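You operate a simulated robot arm through the tools that you are given. There is no shell and no other tool. Be economical: measure what you need, move in short steps, check, and stop when the job is done.

You run a simulated robot arm. Do the job below in one go: nothing can be reset, and whatever is moved stays where it is left.

JOB
Open the racks drawer.

Only the result counts: the job must be done as asked and must still hold three seconds after the hand-in. Knocking over, shifting, dropping, spilling or breaking anything else fails it.

ROBOT AND FRAMES
A 6-joint arm with a two-finger parallel gripper, fixed in place. Base frame: the origin is at the foot of the arm, x ahead of it, y to its left, z up. Units: m, rad, N and s.
With the tool pointing down near the work surface it reaches from about 0.1 to 0.62 m from the base axis. Its first joint turns from -1.152 to 1.152 rad. Payload 2.9 kg.
The TCP is the grasp point between the finger pads, 0.03 m short of the fingertips. In the tool frame z runs along the fingers and y along their closing line. Largest opening 0.11 m; finger width 0.02, thickness 0.01; the body of the gripper, 0.048 by 0.112 m, starts 0.055 m behind the TCP.
Orientation is that of the tool frame in the base frame, as a unit quaternion [w, x, y, z]. With the fingers straight down and closing along the base's y, the tool's x points along the base's -x, its y along +y and its z along -z.

CONTROLS
- The arm moves only by the tool jog_arm. Its arguments are lists of equal length, an entry for each row: "linear": the shift along the base's x, y, z in m, a list of three; "dr": the turn, a rotation vector about the base's x, y, z in rad, a list of three; "claw": the gripper command, from -1 (shut) to 1 (fully open), values between in proportion. In form: {"linear": [[tx, ty, tz], ...], "dr": [[wx, wy, wz], ...], "claw": [claw, ...]}. A call has 1 to 8 rows; each row shifts and turns the commanded pose from where the row before left it. A row lasts 0.2 s, in which the tool goes at most 0.05 m and 0.15 rad; a call with a longer step from one row to the next is refused whole, and so is a gripper value outside its range. A pose out of reach is approached as far as the arm can. The call stops where the force on the tool passes 40 N (or 10 N more than at its start, if that is more) or the arm is blocked; 0.2 s more then pass. Each finger travels about 0.108 m/s and halts on what it meets, pressing with about 30 N; the grip force reading is that of the motor and also rises with nothing between the fingers. The clock runs only during rows and for 0.2 s after the last one: add rows that do not move to give the fingers time. It gives the time, the measured TCP pose, the force on the tool (base axes), the opening and the grip force at its end, in the units of the frame above (readings bear some noise).
- Cameras (640 x 400 px; columns grow to the right, rows downward): "scene" is fixed at [0.0644, 0.4349, 1.3625]; the picture's right is [-0.83, -0.56, 0.00], its down [-0.43, 0.63, -0.65] and it looks along [0.37, -0.54, -0.76] (base axes); focal length 312 px, centre (320, 200). "wrist" rides on the gripper at [-0.036, 0, -0.057] in the tool frame; the picture's right is [0.00, -1.00, 0.00], its down [0.97, 0.00, -0.24] and it looks along [0.24, 0.00, 0.97] (tool axes); focal length 218 px, centre (320, 200).
- capture(camera): a new picture of that camera. No time passes.
- pixel_to_xyz(camera, pixels): there is no depth. For up to 12 entries [column, row, z] of the newest picture of that camera ("zoom" is the newest enlarged one), the place [x, y] in the base frame at which the ray of that pixel passes the height z, good to about 0.003 m. No time passes.
- zoom(camera, box): a new picture of the part [left, top, right, bottom] of that camera's present view, enlarged. No time passes.
- close_job(): hands the job in; it is judged then, once.

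Work in short steps. Measure before you move; look again where a grasp or a placing could have gone wrong, and mend it. You have 60 turns and 22 pictures in all, those below and enlarged ones among them. Open the gripper and draw the arm clear of the work before you hand the job in, unless the task says otherwise; then end with one line.

The tools are called after ">>>" as a command line: name --argument value ..., lists and objects as JSON in quotes. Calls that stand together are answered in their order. jog_arm: Moves the arm, as the interface text tells. Its arguments: {"type":"object","properties":{"linear":{"type":"array"},"dr":{"type":"array"},"claw":{"type":"array"}},"required":["linear","dr","claw"]} The other tools are called the same way: capture (camera) takes a picture; pixel_to_xyz (camera, pixels) gives the place at which the rays of pixels pass given heights; zoom (camera, box) takes an enlarged picture of a part of a camera's view; close_job () hands the job in.

At the start:

```text
time: 0.0
tool_pos: [0.3845, -0.2932, 0.8414]
ee_rot: [0.0, 0.0, 1.0, 0.0]
ft_force: [-0.1, 0.7, 0.0]
finger_gap: 0.1102
grip_force: 0.0
```

scene: 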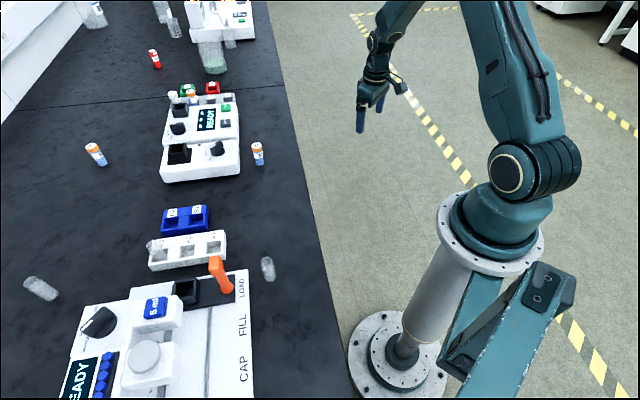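
wrist: 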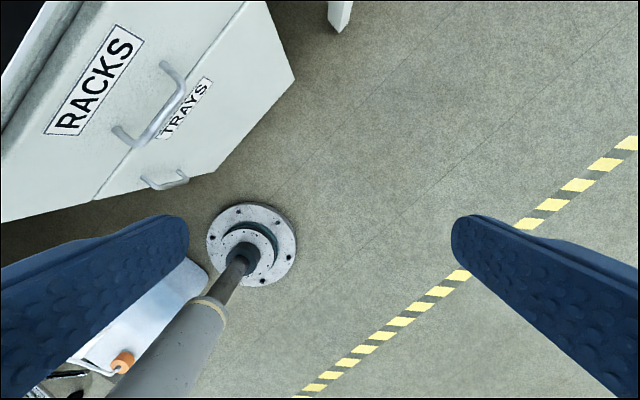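

The wrist view shows the RACKS handle at about (150,110) with endpoints (165,65) and (115,130), on a front below the bench edge. I'll measure the bench edge and the handle at several candidate heights.

>>> pixel_to_xyz --camera "scene" --pixels '[[270, 20, 0.54], [300, 170, 0.54], [345, 370, 0.54]]'

>>> pixel_to_xyz --camera "wrist" --pixels '[[183, 85, 0.5], [183, 85, 0.4], [183, 85, 0.3], [140, 147, 0.5], [140, 147, 0.4], [140, 147, 0.3], [3, 125, 0.5], [75, 5, 0.5], [93, 200, 0.3], [265, 5, 0.3]]'

>>> zoom --camera "wrist" --box '[0, 0, 320, 200]'

```text
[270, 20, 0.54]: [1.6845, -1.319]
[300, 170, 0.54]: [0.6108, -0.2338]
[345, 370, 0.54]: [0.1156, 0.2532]
```

```text
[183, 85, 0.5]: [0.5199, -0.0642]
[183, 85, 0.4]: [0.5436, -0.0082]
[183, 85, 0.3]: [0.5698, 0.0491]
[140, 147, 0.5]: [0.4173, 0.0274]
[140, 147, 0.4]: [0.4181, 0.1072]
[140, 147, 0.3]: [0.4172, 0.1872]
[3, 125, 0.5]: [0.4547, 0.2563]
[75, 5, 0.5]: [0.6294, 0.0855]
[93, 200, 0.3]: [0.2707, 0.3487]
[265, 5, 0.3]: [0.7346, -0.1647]
```

```text
2.00 times, centred on (160, 100) of wrist
```

zoom: 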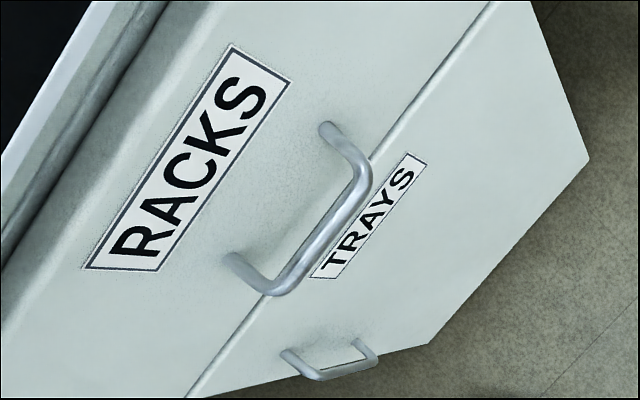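

Bench edge runs along d≈(0.71,-0.70), and the outward normal towards the robot is about (-0.70,-0.71). The handle height is uncertain (~0.6), so I yaw the tool -45° here in free space, then begin to pitch it towards the front to get a second view.

>>> jog_arm --linear '[[0, 0, 0], [0, 0, 0], [0, 0, 0], [0, 0, 0], [0, 0, 0], [0, 0, 0]]' --dr '[[0, 0, -0.13], [0, 0, -0.13], [0, 0, -0.13], [0, 0, -0.13], [0, 0, -0.13], [0, 0, -0.13]]' --claw '[1, 1, 1, 1, 1, 1]'

>>> jog_arm --linear '[[-0.01, -0.01, 0], [-0.01, -0.01, 0], [-0.01, -0.01, 0], [-0.01, -0.01, 0], [0, 0, 0], [0, 0, 0]]' --dr '[[0.1, -0.099, 0], [0.1, -0.099, 0], [0.1, -0.099, 0], [0.1, -0.099, 0], [0.1, -0.099, 0], [0.1, -0.099, 0]]' --claw '[1, 1, 1, 1, 1, 1]'

>>> capture --camera "wrist"

```text
time: 1.4
tool_pos: [0.384, -0.2936, 0.8409]
ee_rot: [0.0, 0.381, 0.924, 0.0]
ft_force: [-0.3, -0.2, -0.2]
finger_gap: 0.1099
grip_force: 0.0
```

```text
time: 2.8
tool_pos: [0.3716, -0.3152, 0.8399]
ee_rot: [0.156, 0.346, 0.844, 0.379]
ft_force: [-0.6, 0.5, -0.2]
finger_gap: 0.1102
grip_force: 0.0
out of reach, approached as far as the arm can: row 5, 6
```

```text
18 pictures are left
```

wrist: 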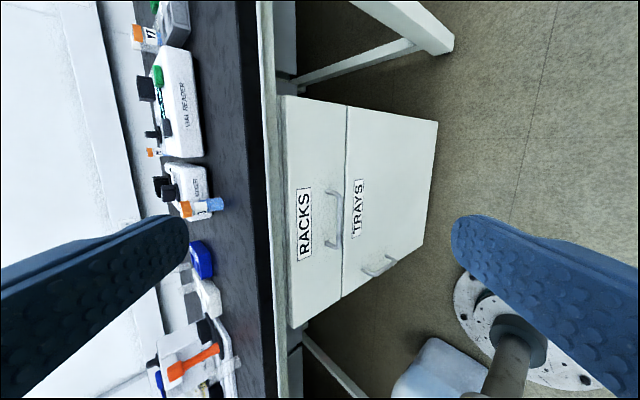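

Now the bench edge, both drawers and the RACKS handle (≈(335,220)) are all in view. I enlarge it for exact pixels.

>>> zoom --camera "wrist" --box '[230, 120, 454, 260]'

```text
2.86 times, centred on (342, 190) of wrist
```

zoom: 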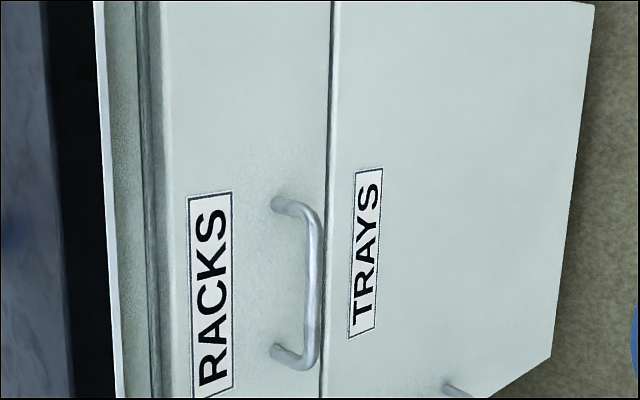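

I get the rays of the handle corners and post roots in this view at two heights, to intersect with the first view's rays.

>>> pixel_to_xyz --camera "zoom" --pixels '[[318, 215, 0.6], [318, 215, 0.4], [310, 362, 0.6], [310, 362, 0.4], [275, 203, 0.6], [275, 203, 0.4], [275, 352, 0.6], [275, 352, 0.4], [55, 200, 0.6], [55, 200, 0.5], [107, 200, 0.6], [107, 200, 0.5]]'

```text
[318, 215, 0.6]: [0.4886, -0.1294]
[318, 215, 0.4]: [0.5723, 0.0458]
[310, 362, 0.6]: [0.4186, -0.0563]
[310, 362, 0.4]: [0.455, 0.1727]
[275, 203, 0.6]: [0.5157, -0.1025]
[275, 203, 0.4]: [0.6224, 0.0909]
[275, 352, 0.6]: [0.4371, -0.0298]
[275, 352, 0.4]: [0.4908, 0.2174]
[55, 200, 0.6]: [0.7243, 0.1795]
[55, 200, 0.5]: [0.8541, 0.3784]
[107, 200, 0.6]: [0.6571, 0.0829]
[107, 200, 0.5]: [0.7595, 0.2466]
```

Triangulating the two views: bench top is really at z≈0.75, the RACKS bar is at about z≈0.59 with centre near (0.456,-0.083), drawer face just behind. I move to a standoff ~0.12 m out from the handle, keeping clear of the lip.

>>> jog_arm --linear '[[0, 0.0245, -0.037], [0, 0.0245, -0.037], [0, 0.0245, -0.037], [0, 0.0245, -0.037], [0, 0.0245, -0.037], [0, 0.0245, -0.037]]' --dr '[[0, 0, 0], [0, 0, 0], [0, 0, 0], [0, 0, 0], [0, 0, 0], [0, 0, 0]]' --claw '[1, 1, 1, 1, 1, 1]'

```text
time: 4.2
tool_pos: [0.3722, -0.1698, 0.619]
ee_rot: [0.156, 0.346, 0.845, 0.378]
ft_force: [0.0, -0.6, 0.1]
finger_gap: 0.1101
grip_force: 0.1
```

At standoff, tilt is ~48°. I continue the pitch towards horizontal and look.

>>> jog_arm --linear '[[0, 0, 0], [0, 0, 0], [0, 0, 0], [0, 0, 0], [0, 0, 0]]' --dr '[[0.0856, -0.0841, 0], [0.0856, -0.0841, 0], [0.0856, -0.0841, 0], [0.0856, -0.0841, 0], [0.0856, -0.0841, 0]]' --claw '[1, 1, 1, 1, 1]'

>>> capture --camera "wrist"

```text
time: 5.4
tool_pos: [0.3709, -0.1691, 0.6184]
ee_rot: [0.25, 0.287, 0.695, 0.61]
ft_force: [0.8, 0.0, -0.1]
finger_gap: 0.11
grip_force: 0.2
```

```text
16 pictures are left
```

wrist: 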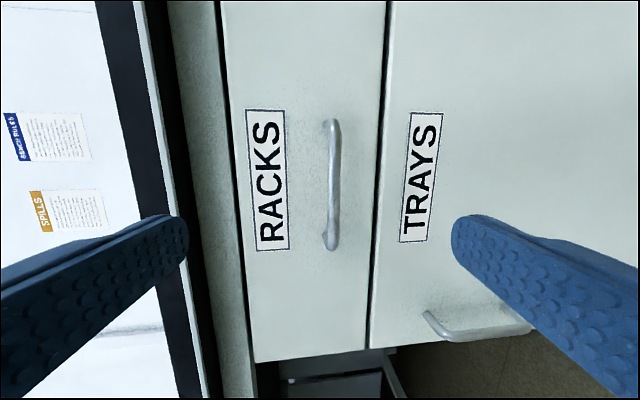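

Tool is now ~82° pitched; handle runs (330,120)–(332,248), between the fingers. I measure where its ray passes candidate heights.

>>> pixel_to_xyz --camera "wrist" --pixels '[[334, 185, 0.57], [334, 185, 0.58], [334, 185, 0.59], [334, 185, 0.6], [333, 130, 0.58], [333, 130, 0.59], [332, 240, 0.58], [332, 240, 0.59]]'

```text
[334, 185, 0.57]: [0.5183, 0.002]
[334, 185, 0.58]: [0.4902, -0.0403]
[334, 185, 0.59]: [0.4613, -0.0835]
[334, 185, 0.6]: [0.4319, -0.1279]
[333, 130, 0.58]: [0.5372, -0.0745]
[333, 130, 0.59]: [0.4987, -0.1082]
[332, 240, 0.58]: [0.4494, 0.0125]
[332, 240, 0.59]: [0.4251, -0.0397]
```

The views agree: bar at z≈0.59, centre (0.459,-0.083). I finish the pitch, drop to z≈0.59 and half-close the fingers, then check.

>>> jog_arm --linear '[[0, 0, -0.013], [0, 0, -0.013], [0.02, 0.02, 0], [0.014, 0.014, 0]]' --dr '[[0.05, -0.049, 0], [0.04, -0.039, 0], [0, 0, 0], [0, 0, 0]]' --claw '[0.1, 0.1, 0.1, 0.1]'

>>> capture --camera "wrist"

```text
time: 6.4
tool_pos: [0.3796, -0.1093, 0.6247]
ee_rot: [0.257, 0.282, 0.683, 0.623]
ft_force: [0.4, 0.4, -0.6]
finger_gap: 0.0605
grip_force: 0.0
out of reach, approached as far as the arm can: row 1, 2, 3, 4
```

```text
15 pictures are left
```

wrist: 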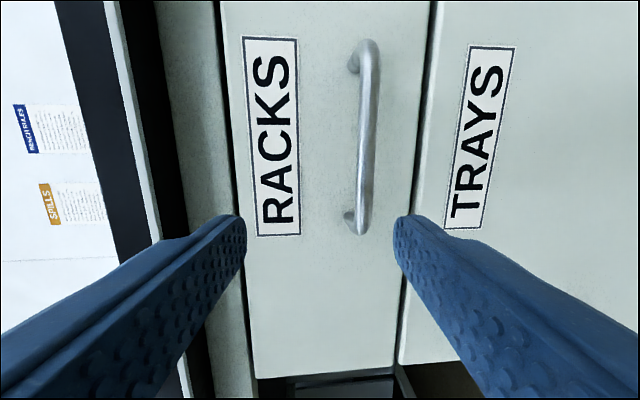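

The arm can't reach fully horizontal that low. I pitch back to ~62° tilt and back off a bit, then re-approach.

>>> jog_arm --linear '[[-0.005, -0.025, 0], [-0.005, -0.025, 0], [0, 0, 0], [0, 0, 0]]' --dr '[[-0.071, 0.07, 0], [-0.071, 0.07, 0], [-0.071, 0.07, 0], [-0.071, 0.07, 0]]' --claw '[-0.2, -0.2, -0.2, -0.2]'

```text
time: 7.4
tool_pos: [0.369, -0.1591, 0.6235]
ee_rot: [0.198, 0.326, 0.789, 0.481]
ft_force: [0.3, -0.8, 0.0]
finger_gap: 0.044
grip_force: 0.0
```

Tilt is now ~63°. I go to a point 0.08 m back along the approach line, then look before advancing.

>>> jog_arm --linear '[[0.014, 0.0065, 0.0063], [0.014, 0.0065, 0.0063], [0.0125, 0.0127, -0.0092], [0.0125, 0.0127, -0.0092]]' --dr '[[0, 0, 0], [0, 0, 0], [0, 0, 0], [0, 0, 0]]' --claw '[-0.2, -0.2, -0.2, -0.2]'

>>> capture --camera "wrist"

```text
time: 8.4
tool_pos: [0.4242, -0.1196, 0.6186]
ee_rot: [0.199, 0.325, 0.789, 0.482]
ft_force: [-0.2, -0.5, -0.1]
finger_gap: 0.0441
grip_force: 0.1
```

```text
14 pictures are left
```

wrist: 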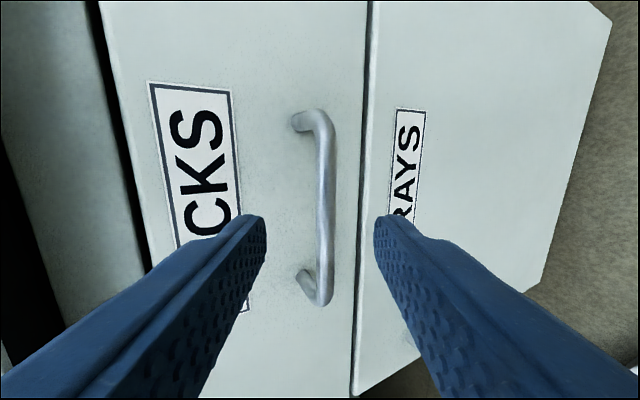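

The bar is centred between the fingers (col ≈325, rows 115–300). I advance the last ~0.035 m and look.

>>> jog_arm --linear '[[0.0075, 0.008, -0.0065], [0.0075, 0.008, -0.0065], [0.0073, 0.0081, -0.0066]]' --dr '[[0, 0, 0], [0, 0, 0], [0, 0, 0]]' --claw '[-0.2, -0.2, -0.2]'

>>> capture --camera "wrist"

```text
time: 9.2
tool_pos: [0.4454, -0.0969, 0.5987]
ee_rot: [0.199, 0.325, 0.789, 0.481]
ft_force: [-0.6, -0.4, 0.4]
finger_gap: 0.0438
grip_force: 0.0
```

```text
13 pictures are left
```

wrist: 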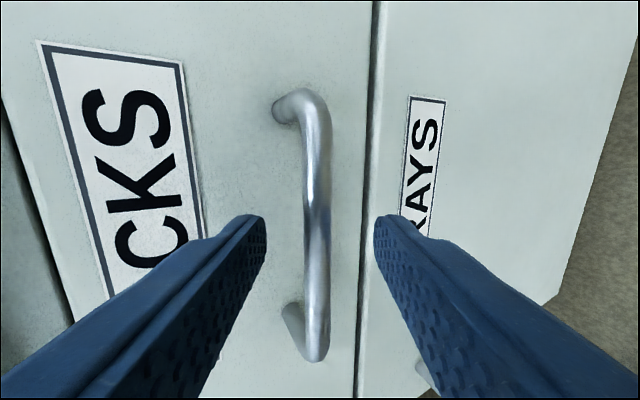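

No contact; by perspective the bar is only ~4 mm short of the tips. I narrow the fingers to ~0.024 m and advance 0.011 m more, then shut.

>>> jog_arm --linear '[[0, 0, 0], [0, 0, 0], [0.0035, 0.0035, -0.0025], [0.0035, 0.0035, -0.0025]]' --dr '[[0, 0, 0], [0, 0, 0], [0, 0, 0], [0, 0, 0]]' --claw '[-0.56, -0.56, -0.56, -0.56]'

>>> jog_arm --linear '[[0, 0, 0], [0, 0, 0], [0, 0, 0]]' --dr '[[0, 0, 0], [0, 0, 0], [0, 0, 0]]' --claw '[-1, -1, -1]'

>>> capture --camera "wrist"

```text
time: 10.2
tool_pos: [0.4523, -0.0902, 0.5928]
ee_rot: [0.198, 0.325, 0.789, 0.483]
ft_force: [0.6, -0.4, 0.5]
finger_gap: 0.0241
grip_force: 0.1
```

```text
time: 11.0
tool_pos: [0.4518, -0.0898, 0.5933]
ee_rot: [0.198, 0.325, 0.789, 0.483]
ft_force: [-2.2, 3.5, 11.4]
finger_gap: 0.0109
grip_force: 45.5
```

```text
12 pictures are left
```

wrist: 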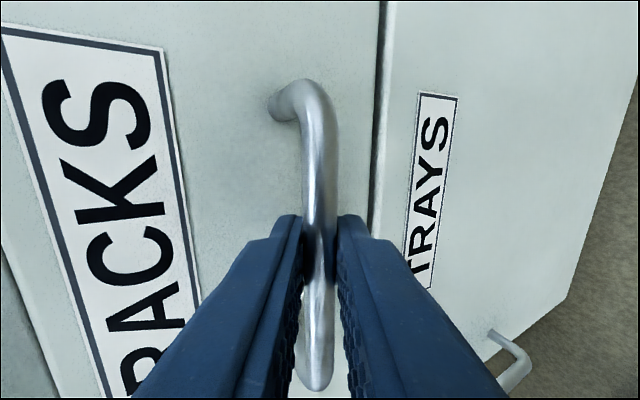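

The bar is gripped (gap 0.0109, force 45 N). I pull slowly along the outward normal.

>>> jog_arm --linear '[[-0.007, -0.0071, 0], [-0.0105, -0.0107, 0], [-0.0105, -0.0107, 0], [-0.0105, -0.0107, 0]]' --dr '[[0, 0, 0], [0, 0, 0], [0, 0, 0], [0, 0, 0]]' --claw '[-1, -1, -1, -1]'

```text
time: 12.0
tool_pos: [0.4126, -0.1301, 0.5932]
ee_rot: [0.199, 0.326, 0.789, 0.482]
ft_force: [-2.2, 4.1, 13.5]
finger_gap: 0.0104
grip_force: 44.9
```

Moved 0.056 m with low force and the grip held. I check that the drawer follows.

>>> capture --camera "wrist"

>>> jog_arm --linear '[[-0.0105, -0.0107, 0], [-0.0105, -0.0107, 0], [-0.0105, -0.0107, 0], [-0.0105, -0.0107, 0]]' --dr '[[0, 0, 0], [0, 0, 0], [0, 0, 0], [0, 0, 0]]' --claw '[-1, -1, -1, -1]'

```text
11 pictures are left
```

wrist: 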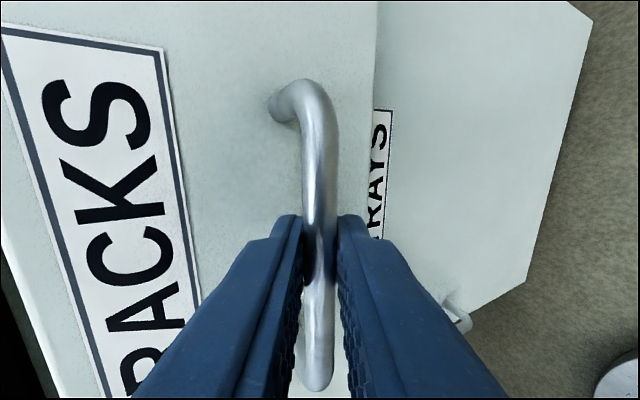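

```text
time: 13.0
tool_pos: [0.3703, -0.1711, 0.5945]
ee_rot: [0.2, 0.324, 0.788, 0.483]
ft_force: [-3.0, 3.0, 23.7]
finger_gap: 0.0107
grip_force: 44.8
```

The drawer is following (0.115 m out). Upward force on the tool grew to 24 N, so I add a slight rise while continuing the pull.

>>> jog_arm --linear '[[-0.0105, -0.0107, 0.001], [-0.0105, -0.0107, 0.0005], [-0.0105, -0.0107, 0]]' --dr '[[0, 0, 0], [0, 0, 0], [0, 0, 0]]' --claw '[-1, -1, -1]'

```text
time: 13.8
tool_pos: [0.346, -0.1965, 0.594]
ee_rot: [0.198, 0.326, 0.789, 0.482]
ft_force: [-7.8, 7.0, 17.3]
finger_gap: 0.0104
grip_force: 44.8
out of reach, approached as far as the arm can: row 3
```

0.15 m out; further pull is out of reach at this tilt. I loosen slightly, pitch the tool ~0.35 rad more downward about the bar, and regrip.

>>> jog_arm --linear '[[0, 0, 0], [0.0005, 0.0005, 0.001], [0.0005, 0.0005, 0.001], [0.0005, 0.0005, 0.001], [0, 0, 0]]' --dr '[[0, 0, 0], [-0.083, 0.082, 0], [-0.083, 0.082, 0], [-0.083, 0.082, 0], [0, 0, 0]]' --claw '[-0.65, -0.65, -0.65, -0.65, -0.65]'

>>> capture --camera "wrist"

```text
time: 15.0
tool_pos: [0.3466, -0.1974, 0.595]
ee_rot: [0.138, 0.355, 0.862, 0.336]
ft_force: [-0.2, 0.3, 0.2]
finger_gap: 0.0193
grip_force: 0.0
```

```text
10 pictures are left
```

wrist: 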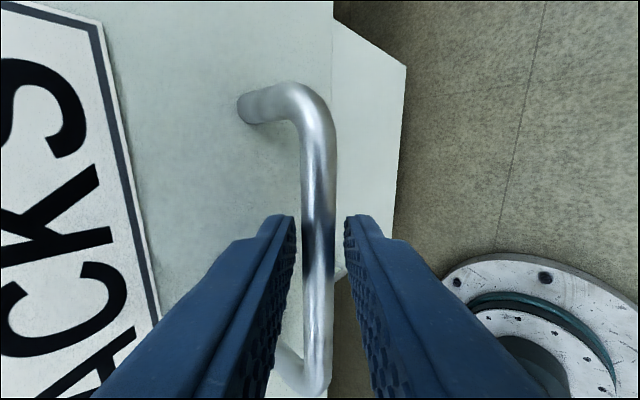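

The bar is still between the pads, tilt now ~43°. Regrip and pull further.

>>> jog_arm --linear '[[0, 0, 0], [0, 0, 0], [-0.007, -0.0071, 0], [-0.0105, -0.0107, 0], [-0.0105, -0.0107, 0]]' --dr '[[0, 0, 0], [0, 0, 0], [0, 0, 0], [0, 0, 0], [0, 0, 0]]' --claw '[-1, -1, -1, -1, -1]'

```text
time: 16.2
tool_pos: [0.319, -0.2274, 0.5948]
ee_rot: [0.139, 0.355, 0.861, 0.336]
ft_force: [1.8, -1.4, -7.8]
finger_gap: 0.0107
grip_force: 45.2
```

Now ~0.19 m out with low force. I continue.

>>> jog_arm --linear '[[-0.0105, -0.0107, 0], [-0.0105, -0.0107, 0], [-0.0105, -0.0107, 0]]' --dr '[[0, 0, 0], [0, 0, 0], [0, 0, 0]]' --claw '[-1, -1, -1]'

>>> capture --camera "scene"

```text
time: 17.0
tool_pos: [0.3073, -0.2389, 0.5968]
ee_rot: [0.131, 0.354, 0.861, 0.34]
ft_force: [-24.3, 22.3, -3.6]
finger_gap: 0.0104
grip_force: 44.6
out of reach, approached as far as the arm can: row 2, 3
```

```text
9 pictures are left
```

scene: 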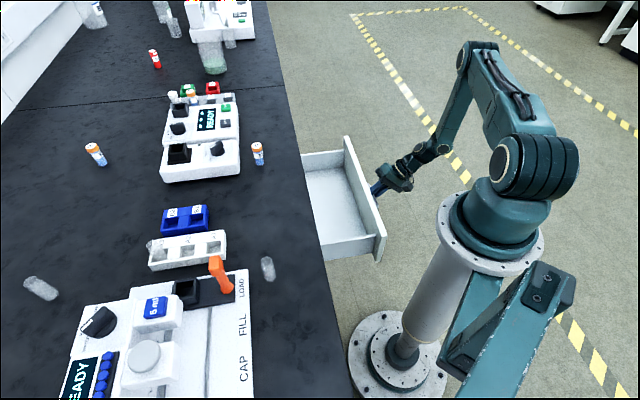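

Drawer is ~0.21 m out, the scene shows it clear of everything. Arm is at its reach again, so I loosen, pitch further to ~27° and continue to pull.

>>> jog_arm --linear '[[0, 0, 0], [0, 0, 0], [0.001, 0.001, 0.001], [0.001, 0.001, 0.001], [0, 0, 0]]' --dr '[[0, 0, 0], [0, 0, 0], [-0.095, 0.094, 0], [-0.095, 0.094, 0], [0, 0, 0]]' --claw '[-0.65, -0.65, -0.65, -0.65, -0.65]'

>>> capture --camera "wrist"

```text
time: 18.2
tool_pos: [0.3119, -0.242, 0.599]
ee_rot: [0.09, 0.369, 0.899, 0.219]
ft_force: [0.5, -0.2, -0.3]
finger_gap: 0.0192
grip_force: 0.1
```

```text
8 pictures are left
```

wrist: 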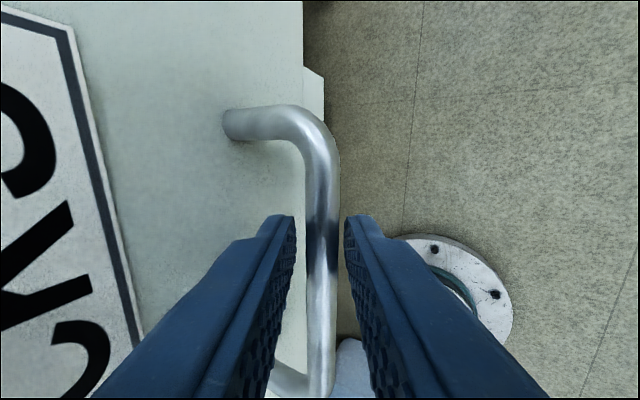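

Still around the bar, force zero, tilt ~27°. Regrip and pull on.

>>> jog_arm --linear '[[0, 0, 0], [0, 0, 0], [-0.007, -0.0071, 0], [-0.0105, -0.0107, 0], [-0.0105, -0.0107, 0]]' --dr '[[0, 0, 0], [0, 0, 0], [0, 0, 0], [0, 0, 0], [0, 0, 0]]' --claw '[-1, -1, -1, -1, -1]'

```text
time: 19.4
tool_pos: [0.2837, -0.2716, 0.5991]
ee_rot: [0.092, 0.371, 0.898, 0.218]
ft_force: [10.2, -9.6, -18.8]
finger_gap: 0.0107
grip_force: 44.9
```

About 0.25 m out, side forces modest. I trim by 1 mm and continue until a stop or reach limit.

>>> jog_arm --linear '[[-0.0098, -0.0114, -0.001], [-0.0105, -0.0107, 0], [-0.0105, -0.0107, 0]]' --dr '[[0, 0, 0], [0, 0, 0], [0, 0, 0]]' --claw '[-1, -1, -1]'

>>> capture --camera "scene"

```text
time: 20.2
tool_pos: [0.2697, -0.2846, 0.5994]
ee_rot: [0.087, 0.369, 0.898, 0.224]
ft_force: [-16.6, 15.3, 33.6]
finger_gap: 0.0107
grip_force: 45.6
out of reach, approached as far as the arm can: row 2, 3
```

```text
7 pictures are left
```

scene: 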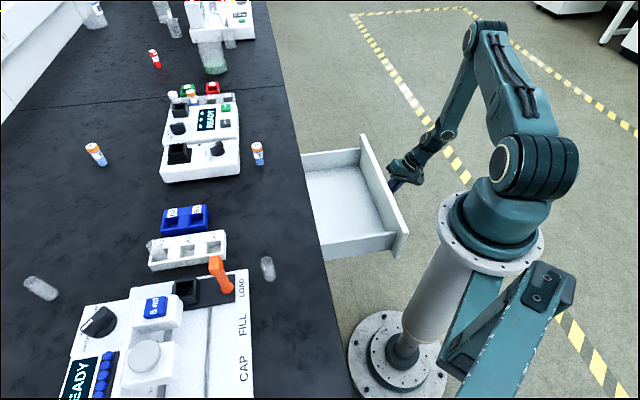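

~0.27 m out and still not at a stop. The handle grasp is exhausted by reach, so I release, withdraw along the finger axis, and measure the front panel's top edge to see how much is left and if I can pull on it with the tool vertical.

>>> jog_arm --linear '[[0, 0, 0], [0, 0, 0], [-0.0095, -0.0097, 0.026], [-0.012, -0.012, 0.034], [-0.012, -0.012, 0.034], [-0.012, -0.012, 0.034]]' --dr '[[0, 0, 0], [0, 0, 0], [0, 0, 0], [0, 0, 0], [0, 0, 0], [0, 0, 0]]' --claw '[-0.6, -0.6, -0.6, -0.6, -0.6, -0.6]'

>>> capture --camera "wrist"

>>> zoom --camera "scene" --box '[260, 110, 480, 290]'

```text
time: 21.6
tool_pos: [0.2796, -0.3063, 0.7276]
ee_rot: [0.09, 0.369, 0.899, 0.22]
ft_force: [-0.1, 0.6, 0.3]
finger_gap: 0.0218
grip_force: 0.1
out of reach, approached as far as the arm can: row 3, 4, 5, 6
```

```text
6 pictures are left
```

wrist: 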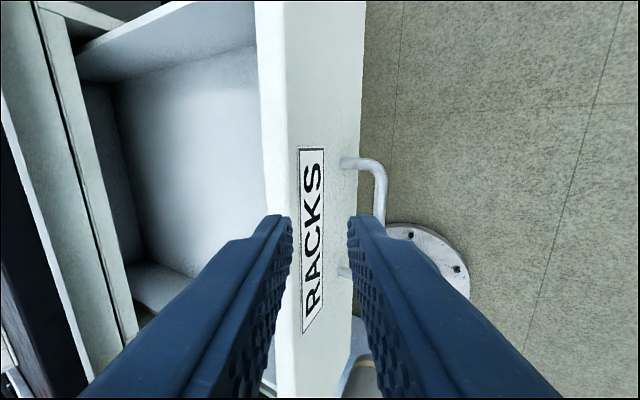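

```text
2.22 times, centred on (370, 200) of scene
```

zoom: 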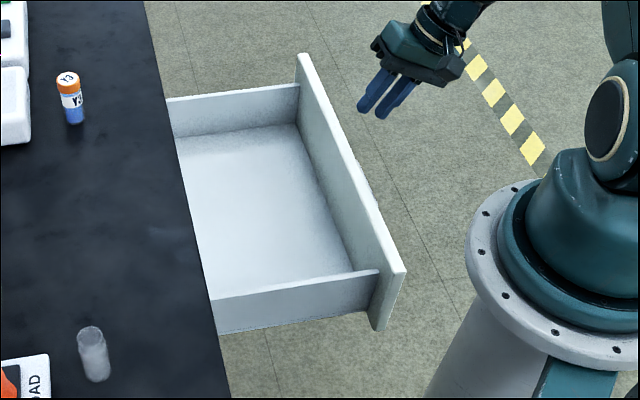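

Drawer is open and empty with its front panel's top edge accessible. I measure that edge in both views.

>>> pixel_to_xyz --camera "zoom" --pixels '[[308, 53, 0.66], [308, 53, 0.7], [405, 270, 0.66], [405, 270, 0.7], [355, 160, 0.66], [355, 160, 0.7]]'

>>> pixel_to_xyz --camera "wrist" --pixels '[[288, 60, 0.66], [288, 60, 0.7], [260, 60, 0.66], [260, 60, 0.7], [294, 150, 0.66], [294, 150, 0.7]]'

```text
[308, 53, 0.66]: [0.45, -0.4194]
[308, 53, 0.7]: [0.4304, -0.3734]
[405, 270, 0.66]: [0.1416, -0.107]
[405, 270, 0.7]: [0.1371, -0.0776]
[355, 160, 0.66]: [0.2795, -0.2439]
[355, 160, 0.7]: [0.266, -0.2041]
```

```text
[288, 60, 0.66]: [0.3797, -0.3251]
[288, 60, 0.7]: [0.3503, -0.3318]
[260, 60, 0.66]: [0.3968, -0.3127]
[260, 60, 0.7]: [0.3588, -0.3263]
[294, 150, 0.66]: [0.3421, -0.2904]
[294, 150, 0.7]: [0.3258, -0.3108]
```

Panel top is at z≈0.675, centre 0.033 m from the base line, ~18 mm thick. I rise, set the tool vertical and open above it at d≈0.45, then check.

>>> jog_arm --linear '[[0.01, 0.002, 0.025], [0.01, 0.002, 0.025], [0.012, 0.002, 0.02], [0.012, 0.003, 0], [0.01, 0.003, 0], [0.01, 0.002, 0]]' --dr '[[0, 0, 0], [-0.066, 0.065, 0], [-0.066, 0.065, 0], [-0.066, 0.065, 0], [-0.066, 0.065, 0], [-0.06, 0.059, 0]]' --claw '[0, 0, 0, 0, 0, 0]'

>>> capture --camera "wrist"

```text
time: 23.0
tool_pos: [0.3457, -0.2929, 0.7965]
ee_rot: [0.005, 0.381, 0.924, 0.01]
ft_force: [0.9, 0.3, 0.8]
finger_gap: 0.0552
grip_force: 0.0
```

```text
4 pictures are left
```

wrist: 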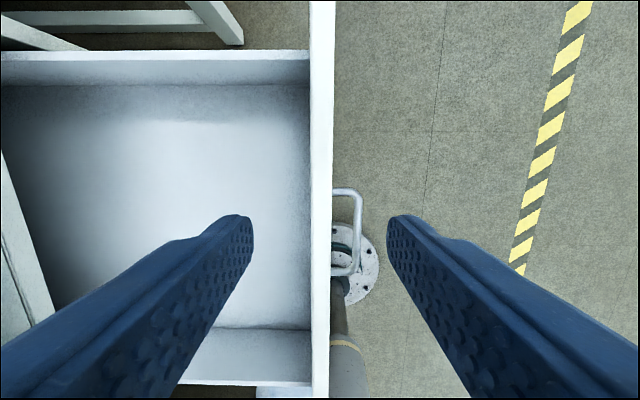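

The panel top (cols 310–333) is centred between the fingers. I descend to straddle it and grip.

>>> jog_arm --linear '[[0, 0, -0.035], [0, 0, -0.035], [0, 0, -0.025], [0, 0, -0.018], [0, 0, 0], [0, 0, 0], [0, 0, 0]]' --dr '[[0, 0, 0], [0, 0, 0], [0, 0, 0], [0, 0, 0], [0, 0, 0], [0, 0, 0], [0, 0, 0]]' --claw '[0, 0, 0, 0, -1, -1, -1]'

```text
time: 24.6
tool_pos: [0.3445, -0.2931, 0.6835]
ee_rot: [0.005, 0.381, 0.925, 0.011]
ft_force: [0.7, -1.7, -6.0]
finger_gap: 0.0181
grip_force: 44.6
```

Panel gripped (gap 0.0181). Pull further along the normal.

>>> jog_arm --linear '[[-0.007, -0.0071, 0], [-0.0105, -0.0107, 0], [-0.0105, -0.0107, 0]]' --dr '[[0, 0, 0], [0, 0, 0], [0, 0, 0]]' --claw '[-1, -1, -1]'

```text
time: 25.4
tool_pos: [0.3165, -0.3227, 0.6818]
ee_rot: [0.005, 0.381, 0.925, 0.01]
ft_force: [-7.0, 7.6, 18.7]
finger_gap: 0.0183
grip_force: 44.9
```

Still moving freely (~0.31 m out). Continue with small trim.

>>> jog_arm --linear '[[-0.007, -0.0071, 0.001], [-0.0105, -0.0107, 0], [-0.0105, -0.0107, 0]]' --dr '[[0, 0, 0], [0, 0, 0], [0, 0, 0]]' --claw '[-1, -1, -1]'

```text
time: 26.2
tool_pos: [0.2881, -0.3496, 0.6819]
ee_rot: [0.003, 0.381, 0.925, 0.011]
ft_force: [-7.9, 7.2, -13.2]
finger_gap: 0.0185
grip_force: 45.2
```

~0.345 m out without a stop. I look to see how much of the drawer remains in the cabinet.

>>> capture --camera "scene"

```text
3 pictures are left
```

scene: 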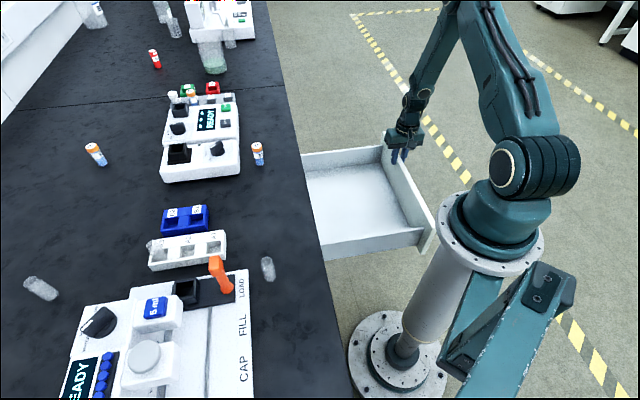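

Drawer is clearly well out and clear of the arm's column. One more short pull to see whether a stop is near.

>>> jog_arm --linear '[[-0.007, -0.0071, 0], [-0.0105, -0.0107, 0], [-0.0105, -0.0107, 0]]' --dr '[[0, 0, 0], [0, 0, 0], [0, 0, 0]]' --claw '[-1, -1, -1]'

```text
time: 27.0
tool_pos: [0.2596, -0.3785, 0.6838]
ee_rot: [0.002, 0.38, 0.925, 0.013]
ft_force: [-7.7, 6.9, -35.1]
finger_gap: 0.0182
grip_force: 44.8
```

~0.385 m out, vertical force is growing, so that's enough. I release, rise straight up, and verify.

>>> jog_arm --linear '[[0, 0, -0.001], [0, 0, 0], [0, 0, 0], [0, 0, 0.03], [0, 0, 0.04], [0, 0, 0.04], [0, 0, 0.04]]' --dr '[[0, 0, 0], [0, 0, 0], [0, 0, 0], [0, 0, 0], [0, 0, 0], [0, 0, 0], [0, 0, 0]]' --claw '[-1, 0, 0, 0, 0, 0, 0]'

>>> capture --camera "scene"

>>> capture --camera "wrist"

```text
time: 28.6
tool_pos: [0.2597, -0.3819, 0.8359]
ee_rot: [0.005, 0.38, 0.925, 0.011]
ft_force: [0.3, 0.5, 0.6]
finger_gap: 0.0552
grip_force: 0.1
```

```text
2 pictures are left
```

scene: 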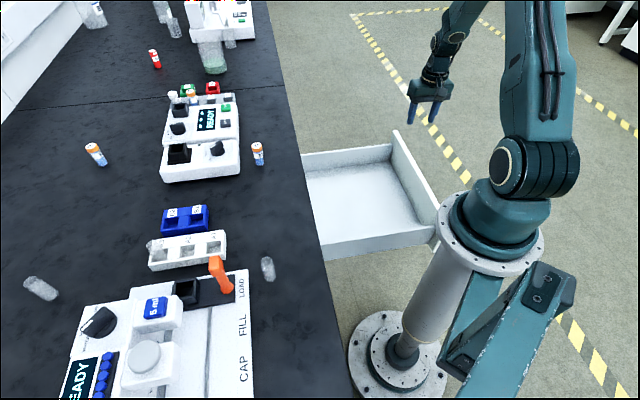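

```text
1 pictures are left
```

wrist: 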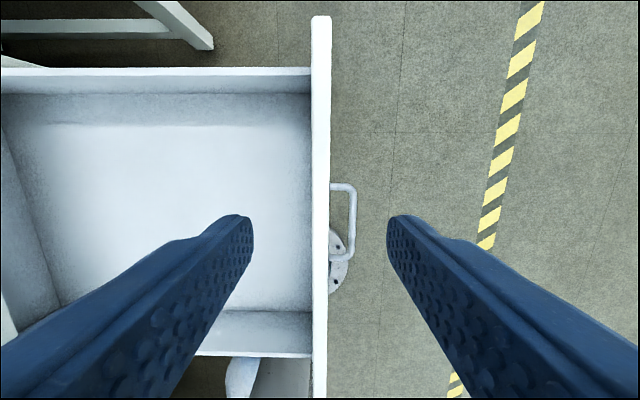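

The drawer stays fully out (its back wall shows at wrist col ≈20), the bench items haven't moved, and the arm is clear with the gripper open. Handing in.

>>> close_job

```text
The job is handed in.
```

The racks drawer is open, pulled out about 0.38 m. I never felt it reach a stop. The gripper is open, the arm is clear, and the pictures show nothing else moved.
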